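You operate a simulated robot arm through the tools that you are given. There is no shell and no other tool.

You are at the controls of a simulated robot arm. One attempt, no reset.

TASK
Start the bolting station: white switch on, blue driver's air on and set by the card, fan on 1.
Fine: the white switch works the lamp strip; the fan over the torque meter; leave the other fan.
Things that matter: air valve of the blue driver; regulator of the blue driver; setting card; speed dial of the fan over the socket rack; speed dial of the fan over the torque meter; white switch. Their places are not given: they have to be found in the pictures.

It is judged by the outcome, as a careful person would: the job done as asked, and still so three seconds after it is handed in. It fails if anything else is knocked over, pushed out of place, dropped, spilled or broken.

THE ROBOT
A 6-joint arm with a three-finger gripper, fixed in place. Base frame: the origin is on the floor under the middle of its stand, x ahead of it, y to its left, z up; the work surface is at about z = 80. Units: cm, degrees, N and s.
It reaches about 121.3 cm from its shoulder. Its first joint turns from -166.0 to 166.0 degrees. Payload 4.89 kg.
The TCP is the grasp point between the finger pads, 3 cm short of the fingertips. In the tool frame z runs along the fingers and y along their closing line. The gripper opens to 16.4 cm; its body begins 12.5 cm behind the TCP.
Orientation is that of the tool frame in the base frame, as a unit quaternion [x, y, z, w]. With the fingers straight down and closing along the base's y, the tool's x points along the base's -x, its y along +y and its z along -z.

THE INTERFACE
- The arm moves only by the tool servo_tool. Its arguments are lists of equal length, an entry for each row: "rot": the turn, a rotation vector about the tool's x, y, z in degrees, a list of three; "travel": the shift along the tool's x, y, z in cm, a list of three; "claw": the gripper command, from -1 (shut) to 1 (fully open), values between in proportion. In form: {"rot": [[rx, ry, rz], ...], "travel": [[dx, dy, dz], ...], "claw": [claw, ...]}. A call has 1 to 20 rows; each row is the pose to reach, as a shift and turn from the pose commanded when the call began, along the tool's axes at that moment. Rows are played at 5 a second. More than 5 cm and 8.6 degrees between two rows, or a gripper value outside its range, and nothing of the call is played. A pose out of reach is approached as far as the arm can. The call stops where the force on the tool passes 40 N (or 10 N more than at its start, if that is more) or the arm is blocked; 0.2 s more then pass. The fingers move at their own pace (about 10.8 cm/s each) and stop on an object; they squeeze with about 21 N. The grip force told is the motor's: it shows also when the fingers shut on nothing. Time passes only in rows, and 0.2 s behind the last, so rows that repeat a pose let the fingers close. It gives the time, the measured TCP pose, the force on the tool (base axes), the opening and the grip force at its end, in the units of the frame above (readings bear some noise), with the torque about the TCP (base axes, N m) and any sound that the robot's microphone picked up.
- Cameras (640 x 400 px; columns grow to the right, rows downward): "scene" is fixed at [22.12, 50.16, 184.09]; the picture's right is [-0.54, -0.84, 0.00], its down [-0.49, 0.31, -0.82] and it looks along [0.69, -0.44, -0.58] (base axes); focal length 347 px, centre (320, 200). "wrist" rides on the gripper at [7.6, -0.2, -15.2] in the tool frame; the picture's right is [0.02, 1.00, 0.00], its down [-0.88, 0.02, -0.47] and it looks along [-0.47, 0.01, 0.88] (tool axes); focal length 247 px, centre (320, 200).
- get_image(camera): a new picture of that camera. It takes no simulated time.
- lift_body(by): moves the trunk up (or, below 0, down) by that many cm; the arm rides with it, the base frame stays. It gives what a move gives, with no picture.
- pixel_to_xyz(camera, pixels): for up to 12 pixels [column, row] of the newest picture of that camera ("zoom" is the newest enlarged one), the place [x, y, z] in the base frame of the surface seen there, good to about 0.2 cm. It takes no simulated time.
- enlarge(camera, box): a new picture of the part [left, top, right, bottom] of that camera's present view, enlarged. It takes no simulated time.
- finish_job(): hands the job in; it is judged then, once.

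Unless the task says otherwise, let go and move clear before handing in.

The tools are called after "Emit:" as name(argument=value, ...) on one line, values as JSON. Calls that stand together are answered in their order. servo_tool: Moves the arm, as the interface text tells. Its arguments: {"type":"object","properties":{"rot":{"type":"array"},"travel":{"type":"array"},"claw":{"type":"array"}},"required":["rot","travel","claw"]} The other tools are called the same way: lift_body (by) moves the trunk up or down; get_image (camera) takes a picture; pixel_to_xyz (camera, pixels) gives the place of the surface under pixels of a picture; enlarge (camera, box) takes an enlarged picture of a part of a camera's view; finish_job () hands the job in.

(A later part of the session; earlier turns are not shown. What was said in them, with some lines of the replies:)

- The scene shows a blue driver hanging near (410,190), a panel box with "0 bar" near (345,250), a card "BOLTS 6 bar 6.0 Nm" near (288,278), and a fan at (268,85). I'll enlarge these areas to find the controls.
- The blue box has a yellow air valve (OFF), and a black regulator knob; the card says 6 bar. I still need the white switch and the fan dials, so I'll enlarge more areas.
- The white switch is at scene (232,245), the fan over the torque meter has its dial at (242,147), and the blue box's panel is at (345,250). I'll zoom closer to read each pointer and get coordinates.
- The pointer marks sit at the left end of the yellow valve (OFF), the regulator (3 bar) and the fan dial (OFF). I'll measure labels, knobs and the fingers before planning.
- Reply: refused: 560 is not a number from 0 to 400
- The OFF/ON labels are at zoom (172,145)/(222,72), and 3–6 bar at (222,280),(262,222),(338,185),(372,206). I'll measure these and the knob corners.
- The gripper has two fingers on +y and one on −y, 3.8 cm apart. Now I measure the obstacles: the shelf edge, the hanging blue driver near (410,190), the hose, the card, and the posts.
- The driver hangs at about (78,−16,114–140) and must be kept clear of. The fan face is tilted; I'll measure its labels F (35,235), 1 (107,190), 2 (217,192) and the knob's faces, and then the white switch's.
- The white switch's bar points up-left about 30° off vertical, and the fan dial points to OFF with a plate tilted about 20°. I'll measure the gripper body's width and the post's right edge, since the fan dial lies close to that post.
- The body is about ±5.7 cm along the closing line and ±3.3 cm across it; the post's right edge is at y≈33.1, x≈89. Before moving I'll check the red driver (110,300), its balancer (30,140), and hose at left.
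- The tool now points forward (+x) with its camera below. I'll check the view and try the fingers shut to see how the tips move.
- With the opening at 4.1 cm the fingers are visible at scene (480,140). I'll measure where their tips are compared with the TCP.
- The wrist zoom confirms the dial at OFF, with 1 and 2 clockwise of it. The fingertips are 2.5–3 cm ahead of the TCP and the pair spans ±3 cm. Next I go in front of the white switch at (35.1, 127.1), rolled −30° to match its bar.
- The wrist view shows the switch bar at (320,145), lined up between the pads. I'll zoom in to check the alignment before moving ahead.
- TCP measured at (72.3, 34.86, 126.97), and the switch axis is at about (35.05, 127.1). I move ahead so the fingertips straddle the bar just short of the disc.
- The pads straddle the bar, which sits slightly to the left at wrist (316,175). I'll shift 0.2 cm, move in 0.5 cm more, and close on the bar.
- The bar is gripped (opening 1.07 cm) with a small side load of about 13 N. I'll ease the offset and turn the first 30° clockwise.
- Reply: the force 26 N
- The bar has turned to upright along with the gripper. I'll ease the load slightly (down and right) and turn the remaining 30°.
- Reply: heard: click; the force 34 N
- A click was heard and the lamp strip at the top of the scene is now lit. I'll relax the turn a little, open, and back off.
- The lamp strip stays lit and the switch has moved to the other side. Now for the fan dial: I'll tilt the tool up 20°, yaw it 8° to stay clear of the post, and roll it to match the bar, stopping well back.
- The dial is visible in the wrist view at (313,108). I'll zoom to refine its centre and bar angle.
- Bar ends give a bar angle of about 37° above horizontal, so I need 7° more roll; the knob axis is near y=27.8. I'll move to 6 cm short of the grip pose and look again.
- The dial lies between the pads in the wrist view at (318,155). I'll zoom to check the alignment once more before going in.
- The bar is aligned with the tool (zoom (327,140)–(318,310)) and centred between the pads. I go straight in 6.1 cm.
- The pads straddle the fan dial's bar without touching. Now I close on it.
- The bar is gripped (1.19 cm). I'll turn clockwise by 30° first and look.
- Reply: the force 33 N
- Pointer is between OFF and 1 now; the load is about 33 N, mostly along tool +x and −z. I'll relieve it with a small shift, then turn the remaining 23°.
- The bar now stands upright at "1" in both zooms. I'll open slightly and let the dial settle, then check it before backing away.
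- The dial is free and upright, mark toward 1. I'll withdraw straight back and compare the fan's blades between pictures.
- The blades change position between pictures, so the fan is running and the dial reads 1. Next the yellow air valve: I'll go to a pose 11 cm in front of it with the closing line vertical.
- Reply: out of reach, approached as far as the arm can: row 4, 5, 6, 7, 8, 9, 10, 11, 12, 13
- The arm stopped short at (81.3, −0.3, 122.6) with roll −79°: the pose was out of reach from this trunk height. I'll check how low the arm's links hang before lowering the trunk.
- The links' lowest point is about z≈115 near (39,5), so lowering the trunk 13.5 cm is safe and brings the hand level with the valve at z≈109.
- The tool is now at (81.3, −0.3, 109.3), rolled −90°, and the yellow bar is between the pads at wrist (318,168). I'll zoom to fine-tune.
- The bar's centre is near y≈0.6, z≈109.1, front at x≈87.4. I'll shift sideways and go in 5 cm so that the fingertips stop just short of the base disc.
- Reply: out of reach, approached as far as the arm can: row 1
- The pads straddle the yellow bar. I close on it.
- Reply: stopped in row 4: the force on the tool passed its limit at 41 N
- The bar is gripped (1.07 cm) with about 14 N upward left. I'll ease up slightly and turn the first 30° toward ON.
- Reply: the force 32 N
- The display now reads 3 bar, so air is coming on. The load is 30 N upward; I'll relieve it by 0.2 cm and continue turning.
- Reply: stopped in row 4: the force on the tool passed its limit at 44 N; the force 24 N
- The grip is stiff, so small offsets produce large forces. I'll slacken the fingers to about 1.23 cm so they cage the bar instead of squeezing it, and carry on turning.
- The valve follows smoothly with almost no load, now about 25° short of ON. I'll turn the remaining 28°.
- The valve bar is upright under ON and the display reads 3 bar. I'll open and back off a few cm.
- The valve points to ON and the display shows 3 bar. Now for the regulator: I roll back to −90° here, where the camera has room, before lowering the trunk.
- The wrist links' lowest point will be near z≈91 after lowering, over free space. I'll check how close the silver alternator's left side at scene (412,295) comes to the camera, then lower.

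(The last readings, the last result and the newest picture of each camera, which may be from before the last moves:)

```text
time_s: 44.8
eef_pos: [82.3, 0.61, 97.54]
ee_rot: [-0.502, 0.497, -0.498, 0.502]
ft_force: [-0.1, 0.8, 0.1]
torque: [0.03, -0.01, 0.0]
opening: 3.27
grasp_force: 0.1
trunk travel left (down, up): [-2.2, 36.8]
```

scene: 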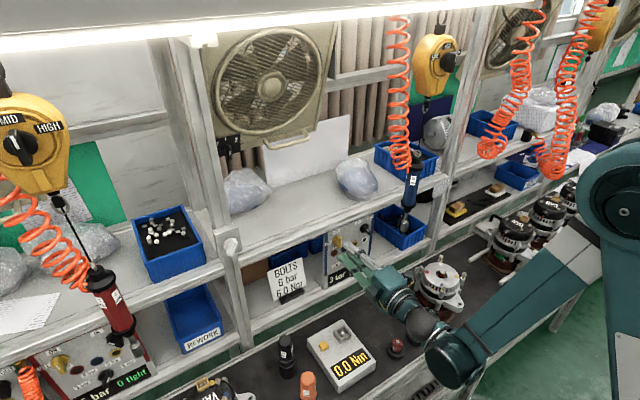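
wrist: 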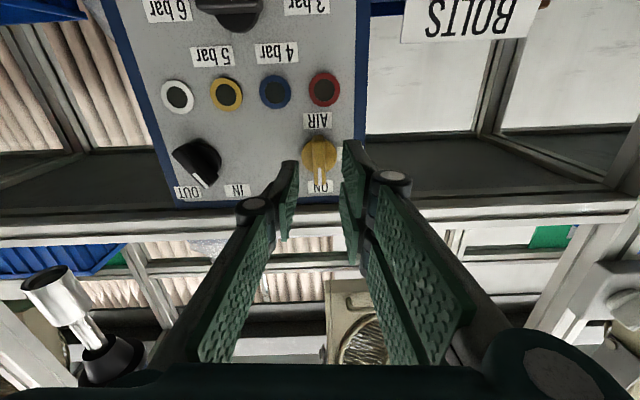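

The tool is at (82.3, 0.6, 97.5). I look through the wrist camera to locate the regulator bar.

Emit:
get_image(camera="wrist")

Emit:
get_image(camera="scene")

```text
taken
```

wrist: 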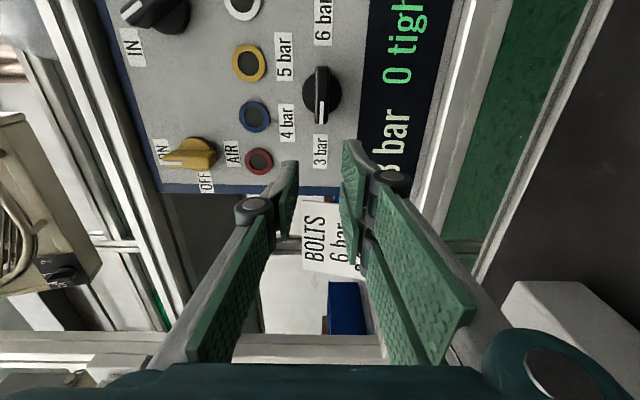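

```text
taken
```

scene: 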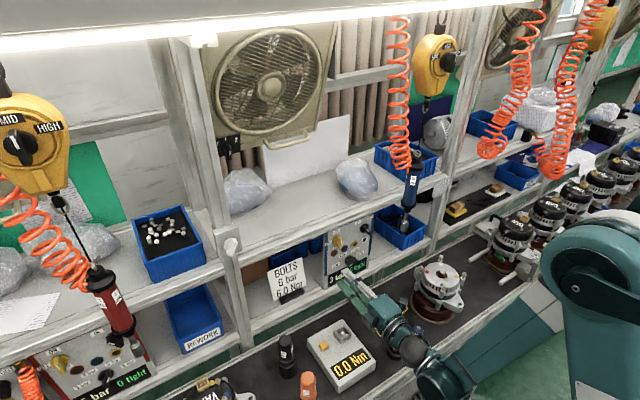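

Emit:
enlarge(camera="wrist", box=[260, 40, 400, 140])

Emit:
pixel_to_xyz(camera="wrist", pixels=[[321, 70], [321, 80], [321, 90], [321, 100], [321, 110], [321, 120], [310, 95], [332, 95], [321, 150], [286, 122], [285, 57], [323, 20]])

```text
4.00 times, centred on (330, 90) of wrist
```

zoom: 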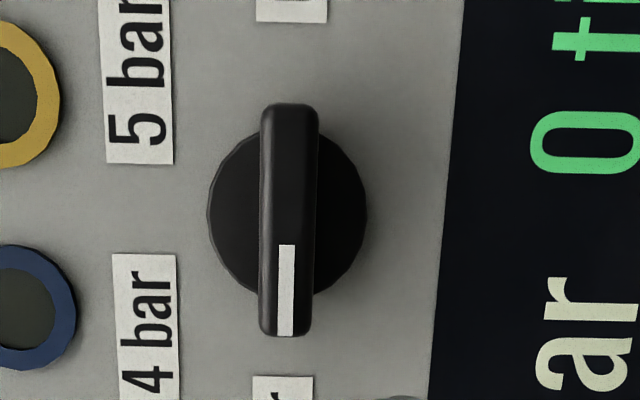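

```text
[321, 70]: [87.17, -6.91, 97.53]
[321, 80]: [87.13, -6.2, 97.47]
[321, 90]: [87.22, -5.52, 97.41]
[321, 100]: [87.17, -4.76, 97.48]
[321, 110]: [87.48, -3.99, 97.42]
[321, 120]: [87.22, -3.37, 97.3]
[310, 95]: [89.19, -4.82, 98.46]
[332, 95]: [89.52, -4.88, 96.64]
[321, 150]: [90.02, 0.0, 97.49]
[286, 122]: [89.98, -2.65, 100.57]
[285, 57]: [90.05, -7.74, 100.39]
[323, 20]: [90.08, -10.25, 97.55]
```

The regulator bar is horizontal, mark toward "3 bar"; its axis is at about y=−5.05, z=97.4. I'll slide right 5.6 cm and then go in to straddle it.

Emit:
servo_tool(rot=[[0, 0, 0], [0, 0, 0], [0, 0, 0], [0, 0, 0], [0, 0, 0], [0, 0, 0], [0, 0, 0]], travel=[[2.8, 0.05, 0], [5.62, 0.1, 0], [5.62, 0.1, 0.5], [5.62, 0.1, 1.8], [5.62, 0.1, 3.0], [5.62, 0.1, 3.9], [5.62, 0.1, 3.9]], claw=[-0.6, -0.6, -0.6, -0.6, -0.6, -0.6, -0.6])

Emit:
enlarge(camera="wrist", box=[250, 100, 390, 200])

Emit:
get_image(camera="scene")

```text
time_s: 46.4
eef_pos: [86.17, -4.82, 97.23]
ee_rot: [-0.502, 0.499, -0.497, 0.503]
ft_force: [0.2, -0.7, 0.3]
torque: [-0.02, 0.0, -0.02]
opening: 3.27
grasp_force: 0.2
trunk travel left (down, up): [-2.2, 36.8]
```

```text
4.00 times, centred on (320, 150) of wrist
```

zoom: 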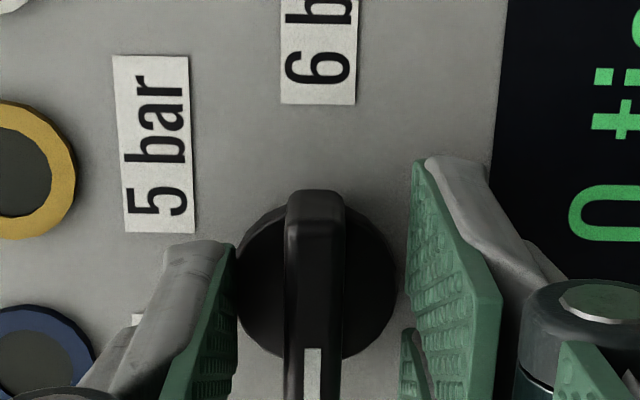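

```text
taken
```

scene: 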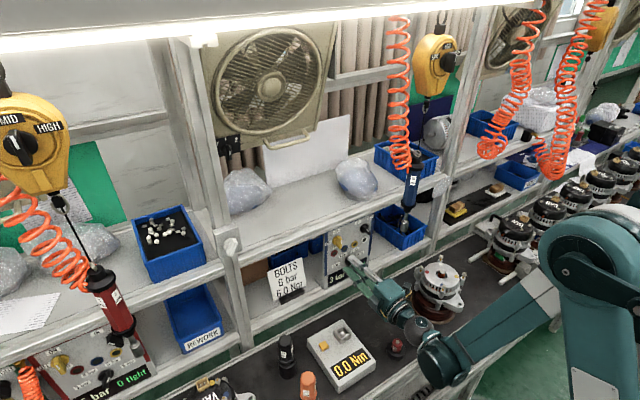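

The pads straddle the regulator bar. I close to a loose cage of about 1.3 cm and turn the first 30° toward 4 bar.

Emit:
servo_tool(rot=[[0, 0, 0], [0, 0, 0], [0, 0, 0], [0, 0, 5], [0, 0, 10], [0, 0, 15], [0, 0, 20], [0, 0, 25], [0, 0, 30]], travel=[[0, 0, 0], [0, 0, 0], [0, 0, 0], [0, 0, 0], [0, 0, 0], [0, 0, 0], [0, 0, 0], [0, 0, 0], [0, 0, 0]], claw=[-0.75, -0.84, -0.84, -0.84, -0.84, -0.84, -0.84, -0.84, -0.84])

Emit:
enlarge(camera="wrist", box=[250, 100, 390, 200])

Emit:
enlarge(camera="scene", box=[310, 210, 430, 300])

```text
time_s: 48.4
eef_pos: [86.22, -5.06, 97.41]
ee_rot: [-0.356, 0.612, -0.35, 0.614]
ft_force: [0.6, -0.4, 3.6]
torque: [-0.04, -0.09, 0.01]
opening: 1.46
grasp_force: 1.7
trunk travel left (down, up): [-2.2, 36.8]
```

```text
4.00 times, centred on (320, 150) of wrist
```

zoom: 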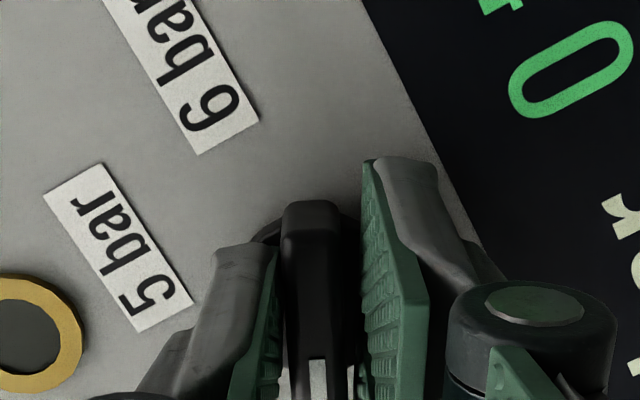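

```text
4.44 times, centred on (370, 255) of scene
```

zoom: 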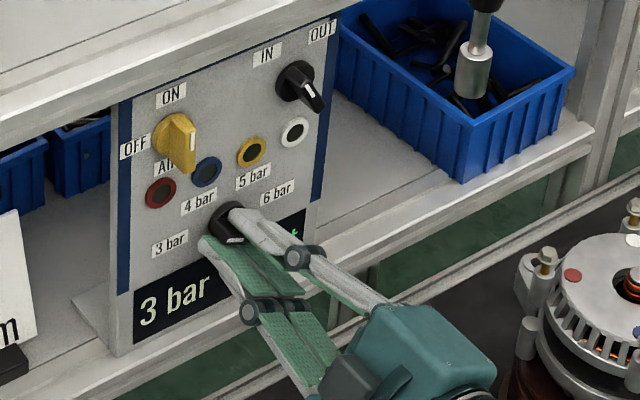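

The bar follows with very little load. I'll turn another 60° (to 90° in all).

Emit:
servo_tool(rot=[[0, 0, 5], [0, 0, 10], [0, 0, 15], [0, 0, 20], [0, 0, 25], [0, 0, 30], [0, 0, 35], [0, 0, 40], [0, 0, 45], [0, 0, 50], [0, 0, 55], [0, 0, 60]], travel=[[0, 0, 0], [0, 0, 0], [0, 0, 0], [0, 0, 0], [0, 0, 0], [0, 0, 0], [0, 0, 0], [0, 0, 0], [0, 0, 0], [0, 0, 0], [0, 0, 0], [0, 0, 0]], claw=[-0.84, -0.84, -0.84, -0.84, -0.84, -0.84, -0.84, -0.84, -0.84, -0.84, -0.84, -0.84])

Emit:
get_image(camera="scene")

Emit:
enlarge(camera="scene", box=[310, 210, 430, 300])

Emit:
enlarge(camera="wrist", box=[250, 100, 390, 200])

```text
time_s: 51.0
eef_pos: [86.11, -5.0, 97.44]
ee_rot: [-0.002, 0.707, 0.003, 0.707]
ft_force: [-0.8, -4.2, -1.7]
torque: [-0.08, 0.02, -0.1]
opening: 1.49
grasp_force: 2.3
trunk travel left (down, up): [-2.2, 36.8]
```

```text
taken
```

scene: 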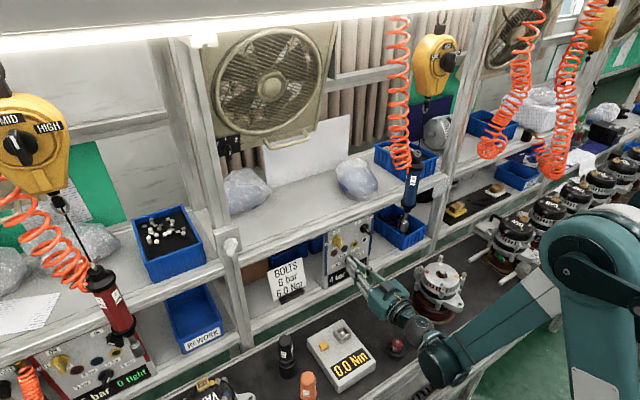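

```text
4.44 times, centred on (370, 255) of scene
```

zoom: 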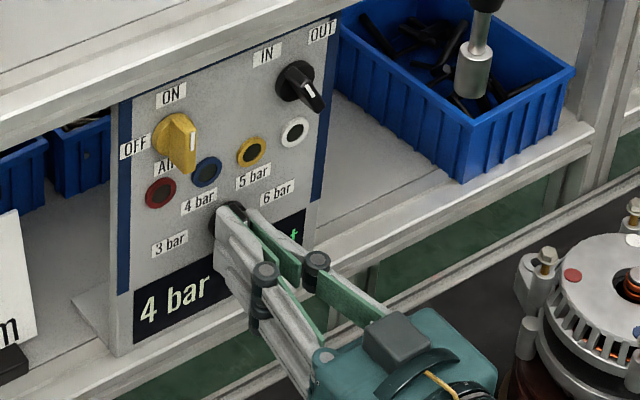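

```text
4.00 times, centred on (320, 150) of wrist
```

zoom: 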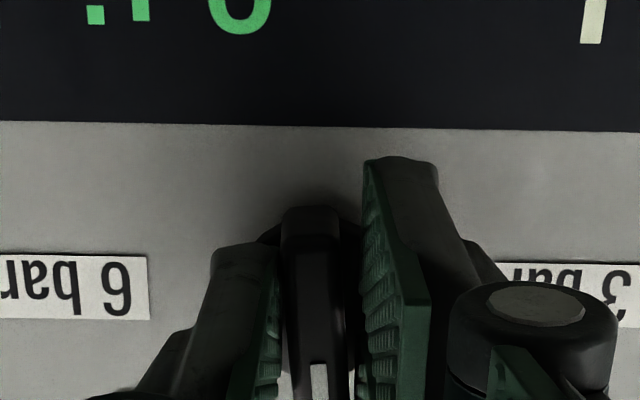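

The display now reads 4 bar with the bar upright. I'll turn another 60°.

Emit:
servo_tool(rot=[[0, 0, 5], [0, 0, 10], [0, 0, 15], [0, 0, 20], [0, 0, 25], [0, 0, 30], [0, 0, 35], [0, 0, 40], [0, 0, 45], [0, 0, 50], [0, 0, 55], [0, 0, 60]], travel=[[0, 0, 0], [0, 0, 0], [0, 0, 0], [0, 0, 0], [0, 0, 0], [0, 0, 0], [0, 0, 0], [0, 0, 0], [0, 0, 0], [0, 0, 0], [0, 0, 0], [0, 0, 0]], claw=[-0.84, -0.84, -0.84, -0.84, -0.84, -0.84, -0.84, -0.84, -0.84, -0.84, -0.84, -0.84])

Emit:
enlarge(camera="scene", box=[310, 210, 430, 300])

Emit:
enlarge(camera="wrist", box=[250, 100, 390, 200])

```text
time_s: 53.6
eef_pos: [86.13, -4.92, 97.46]
ee_rot: [0.352, 0.613, 0.357, 0.61]
ft_force: [-0.3, 1.1, 3.2]
torque: [-0.04, -0.06, 0.02]
opening: 1.43
grasp_force: 1.2
trunk travel left (down, up): [-2.2, 36.8]
```

```text
4.44 times, centred on (370, 255) of scene
```

zoom: 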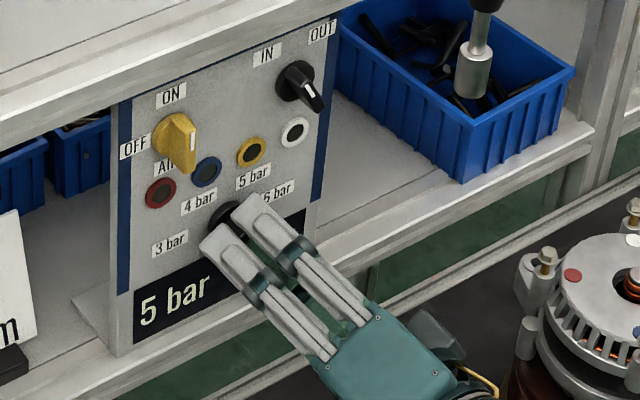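

```text
4.00 times, centred on (320, 150) of wrist
```

zoom: 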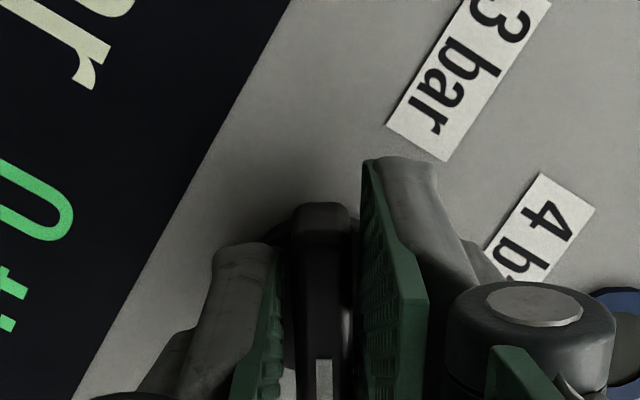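

The display reads 5 bar at 150°. I'll turn the last 33° to bring the pointer to 6 bar.

Emit:
servo_tool(rot=[[0, 0, 5], [0, 0, 10], [0, 0, 15], [0, 0, 20], [0, 0, 25], [0, 0, 30], [0, 0, 33], [0, 0, 33]], travel=[[0, 0, 0], [0, 0, 0], [0, 0, 0], [0, 0, 0], [0, 0, 0], [0, 0, 0], [0, 0, 0], [0, 0, 0]], claw=[-0.84, -0.84, -0.84, -0.84, -0.84, -0.84, -0.84, -0.84])

Emit:
enlarge(camera="scene", box=[310, 210, 430, 300])

Emit:
enlarge(camera="wrist", box=[250, 100, 390, 200])

```text
time_s: 55.4
eef_pos: [86.21, -4.83, 97.42]
ee_rot: [0.507, 0.484, 0.517, 0.491]
ft_force: [1.6, 0.8, 1.2]
torque: [-0.02, -0.07, 0.02]
opening: 1.37
grasp_force: 0.8
trunk travel left (down, up): [-2.2, 36.8]
```

```text
4.44 times, centred on (370, 255) of scene
```

zoom: 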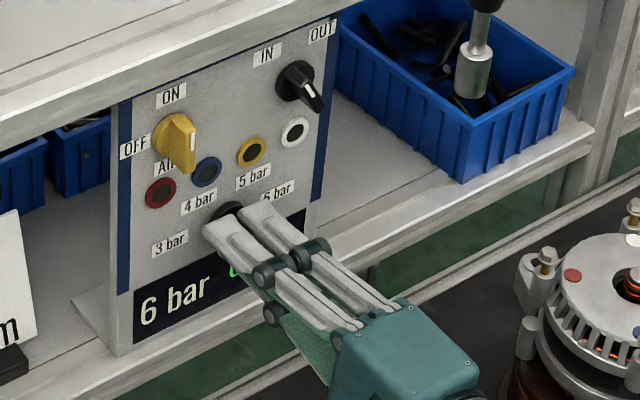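

```text
4.00 times, centred on (320, 150) of wrist
```

zoom: 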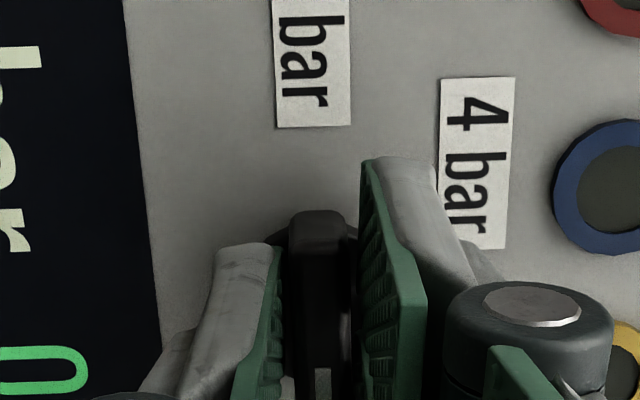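

The display reads 6 bar. I'll open and back straight out.

Emit:
servo_tool(rot=[[0, 0, 0], [0, 0, 0], [0, 0, 0], [0, 0, 0], [0, 0, 0], [0, 0, 0]], travel=[[0, 0, 0], [0, 0, 0], [0, 0, -1], [0, 0, -2.5], [0, 0, -3.9], [0, 0, -3.9]], claw=[-0.7, -0.6, -0.6, -0.6, -0.6, -0.6])

Emit:
get_image(camera="scene")

Emit:
enlarge(camera="scene", box=[310, 210, 430, 300])

Emit:
get_image(camera="wrist")

```text
time_s: 56.8
eef_pos: [82.43, -5.59, 97.93]
ee_rot: [0.509, 0.474, 0.514, 0.502]
ft_force: [-0.5, 0.3, -0.4]
torque: [0.02, -0.04, 0.02]
opening: 3.29
grasp_force: 0.1
out of reach, approached as far as the arm can: row 4, 5, 6
trunk travel left (down, up): [-2.2, 36.8]
```

```text
taken
```

scene: 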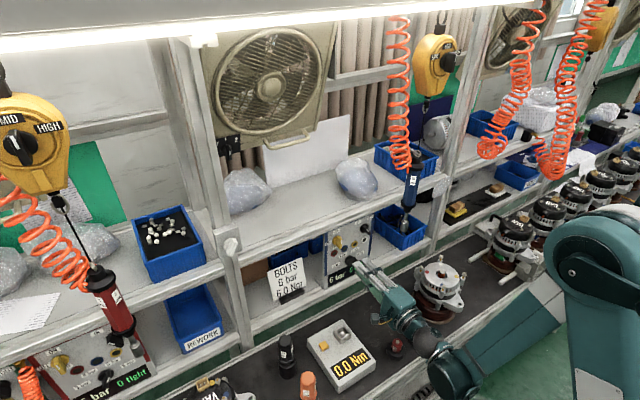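

```text
4.44 times, centred on (370, 255) of scene
```

zoom: 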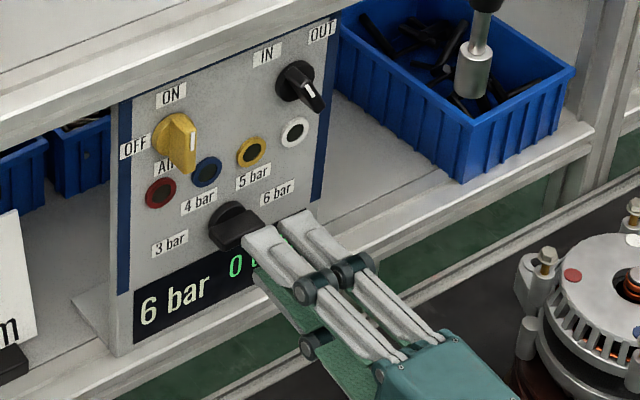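

```text
taken
```

wrist: 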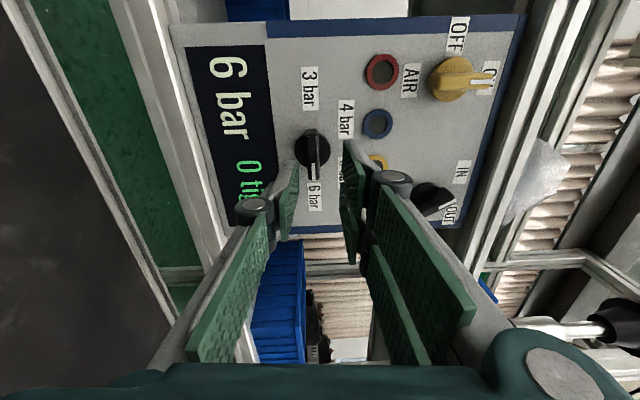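

The pointer is at 6 bar and the display says 6 bar. I'll draw the hand up, left and back, away from the panel and the hanging driver.

Emit:
servo_tool(rot=[[0, 0, 0], [0, 0, 0], [0, 0, 0], [0, 0, 0], [0, 0, 0], [0, 0, 0], [0, 0, 0], [0, 0, 0]], travel=[[0.7, 2.5, -0.3], [1.4, 5, -1], [2.1, 7.5, -2], [2.8, 10, -3], [3.5, 12.5, -4.5], [4.2, 15, -6], [5, 18, -8], [5, 18, -8]], claw=[-0.6, -0.6, -0.6, -0.6, -0.6, -0.6, -0.6, -0.6])

Emit:
get_image(camera="scene")

```text
time_s: 58.6
eef_pos: [74.26, -1.04, 115.71]
ee_rot: [0.509, 0.487, 0.517, 0.486]
ft_force: [-0.3, 0.8, -0.9]
torque: [-0.01, -0.04, 0.0]
opening: 3.29
grasp_force: 0.0
trunk travel left (down, up): [-2.2, 36.8]
```

```text
taken
```

scene: 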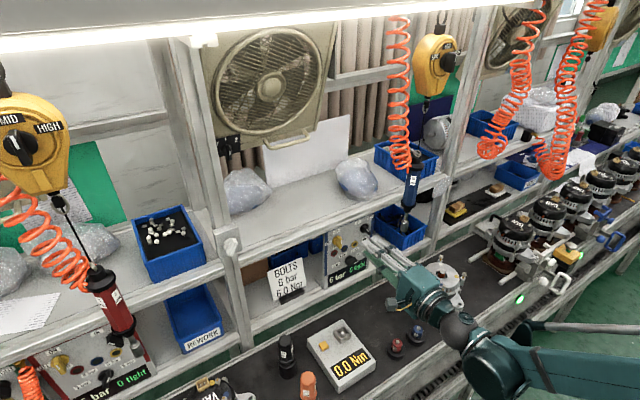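

The hand is clear of everything. I'll do a last check of the panel, the white switch and the fan dial.

Emit:
enlarge(camera="scene", box=[310, 215, 390, 290])

Emit:
enlarge(camera="scene", box=[208, 222, 256, 262])

Emit:
enlarge(camera="scene", box=[190, 10, 350, 170])

Emit:
enlarge(camera="scene", box=[214, 120, 278, 160])

```text
5.33 times, centred on (350, 252) of scene
```

zoom: 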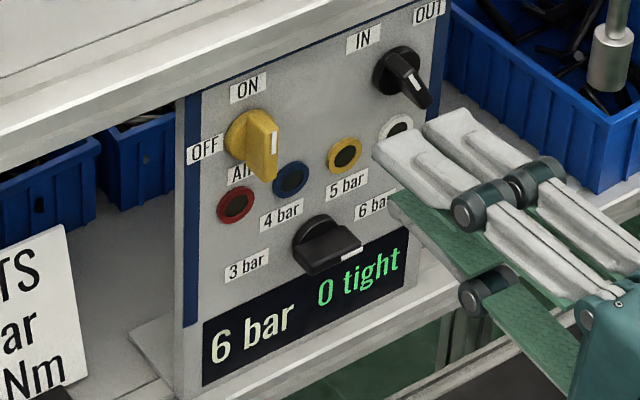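

```text
10.00 times, centred on (232, 242) of scene
```

zoom: 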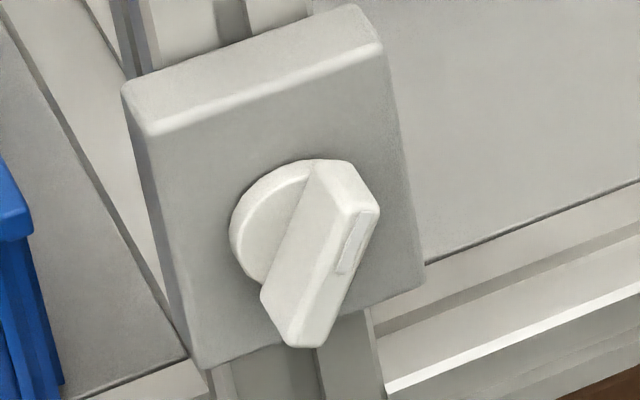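

```text
2.50 times, centred on (270, 90) of scene
```

zoom: 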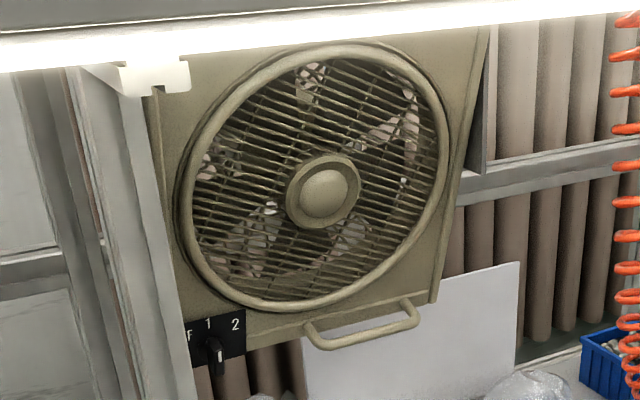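

```text
10.00 times, centred on (246, 140) of scene
```

zoom: 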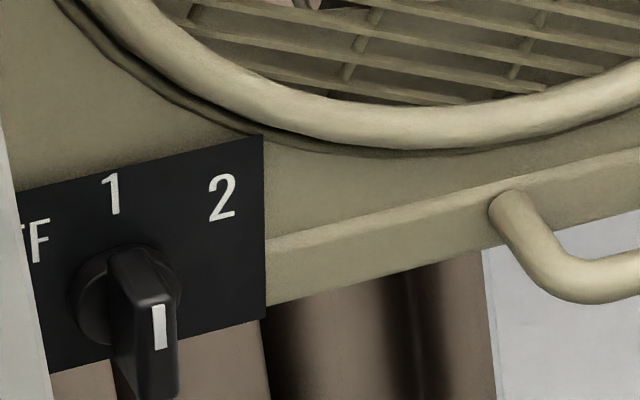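

All checks agree: the white switch is over and the lamp strip is lit, the valve is at ON, the display and pointer are at 6 bar as on the card, and the fan over the torque meter is running with its dial at 1. The hand is open and clear, so I hand the job in.

Emit:
finish_job()

```text
The job is handed in.
```

The bolting station is started and the job is handed in. The final pictures showed:

- **White switch:** it is on, and the lamp strip is lit.
- **Blue driver's air:** the valve is at ON. The regulator points to 6 bar and the display reads 6 bar, as the card says.
- **Fan over the torque meter:** the dial is at 1 and the blades are turning. I left the other fan alone.

The fan over the torque meter may sit about 1 mm from where it was: its dial plate looked very slightly shifted after I turned the dial. I saw nothing else knocked or moved. The gripper is open and clear of the panel and the hanging driver.
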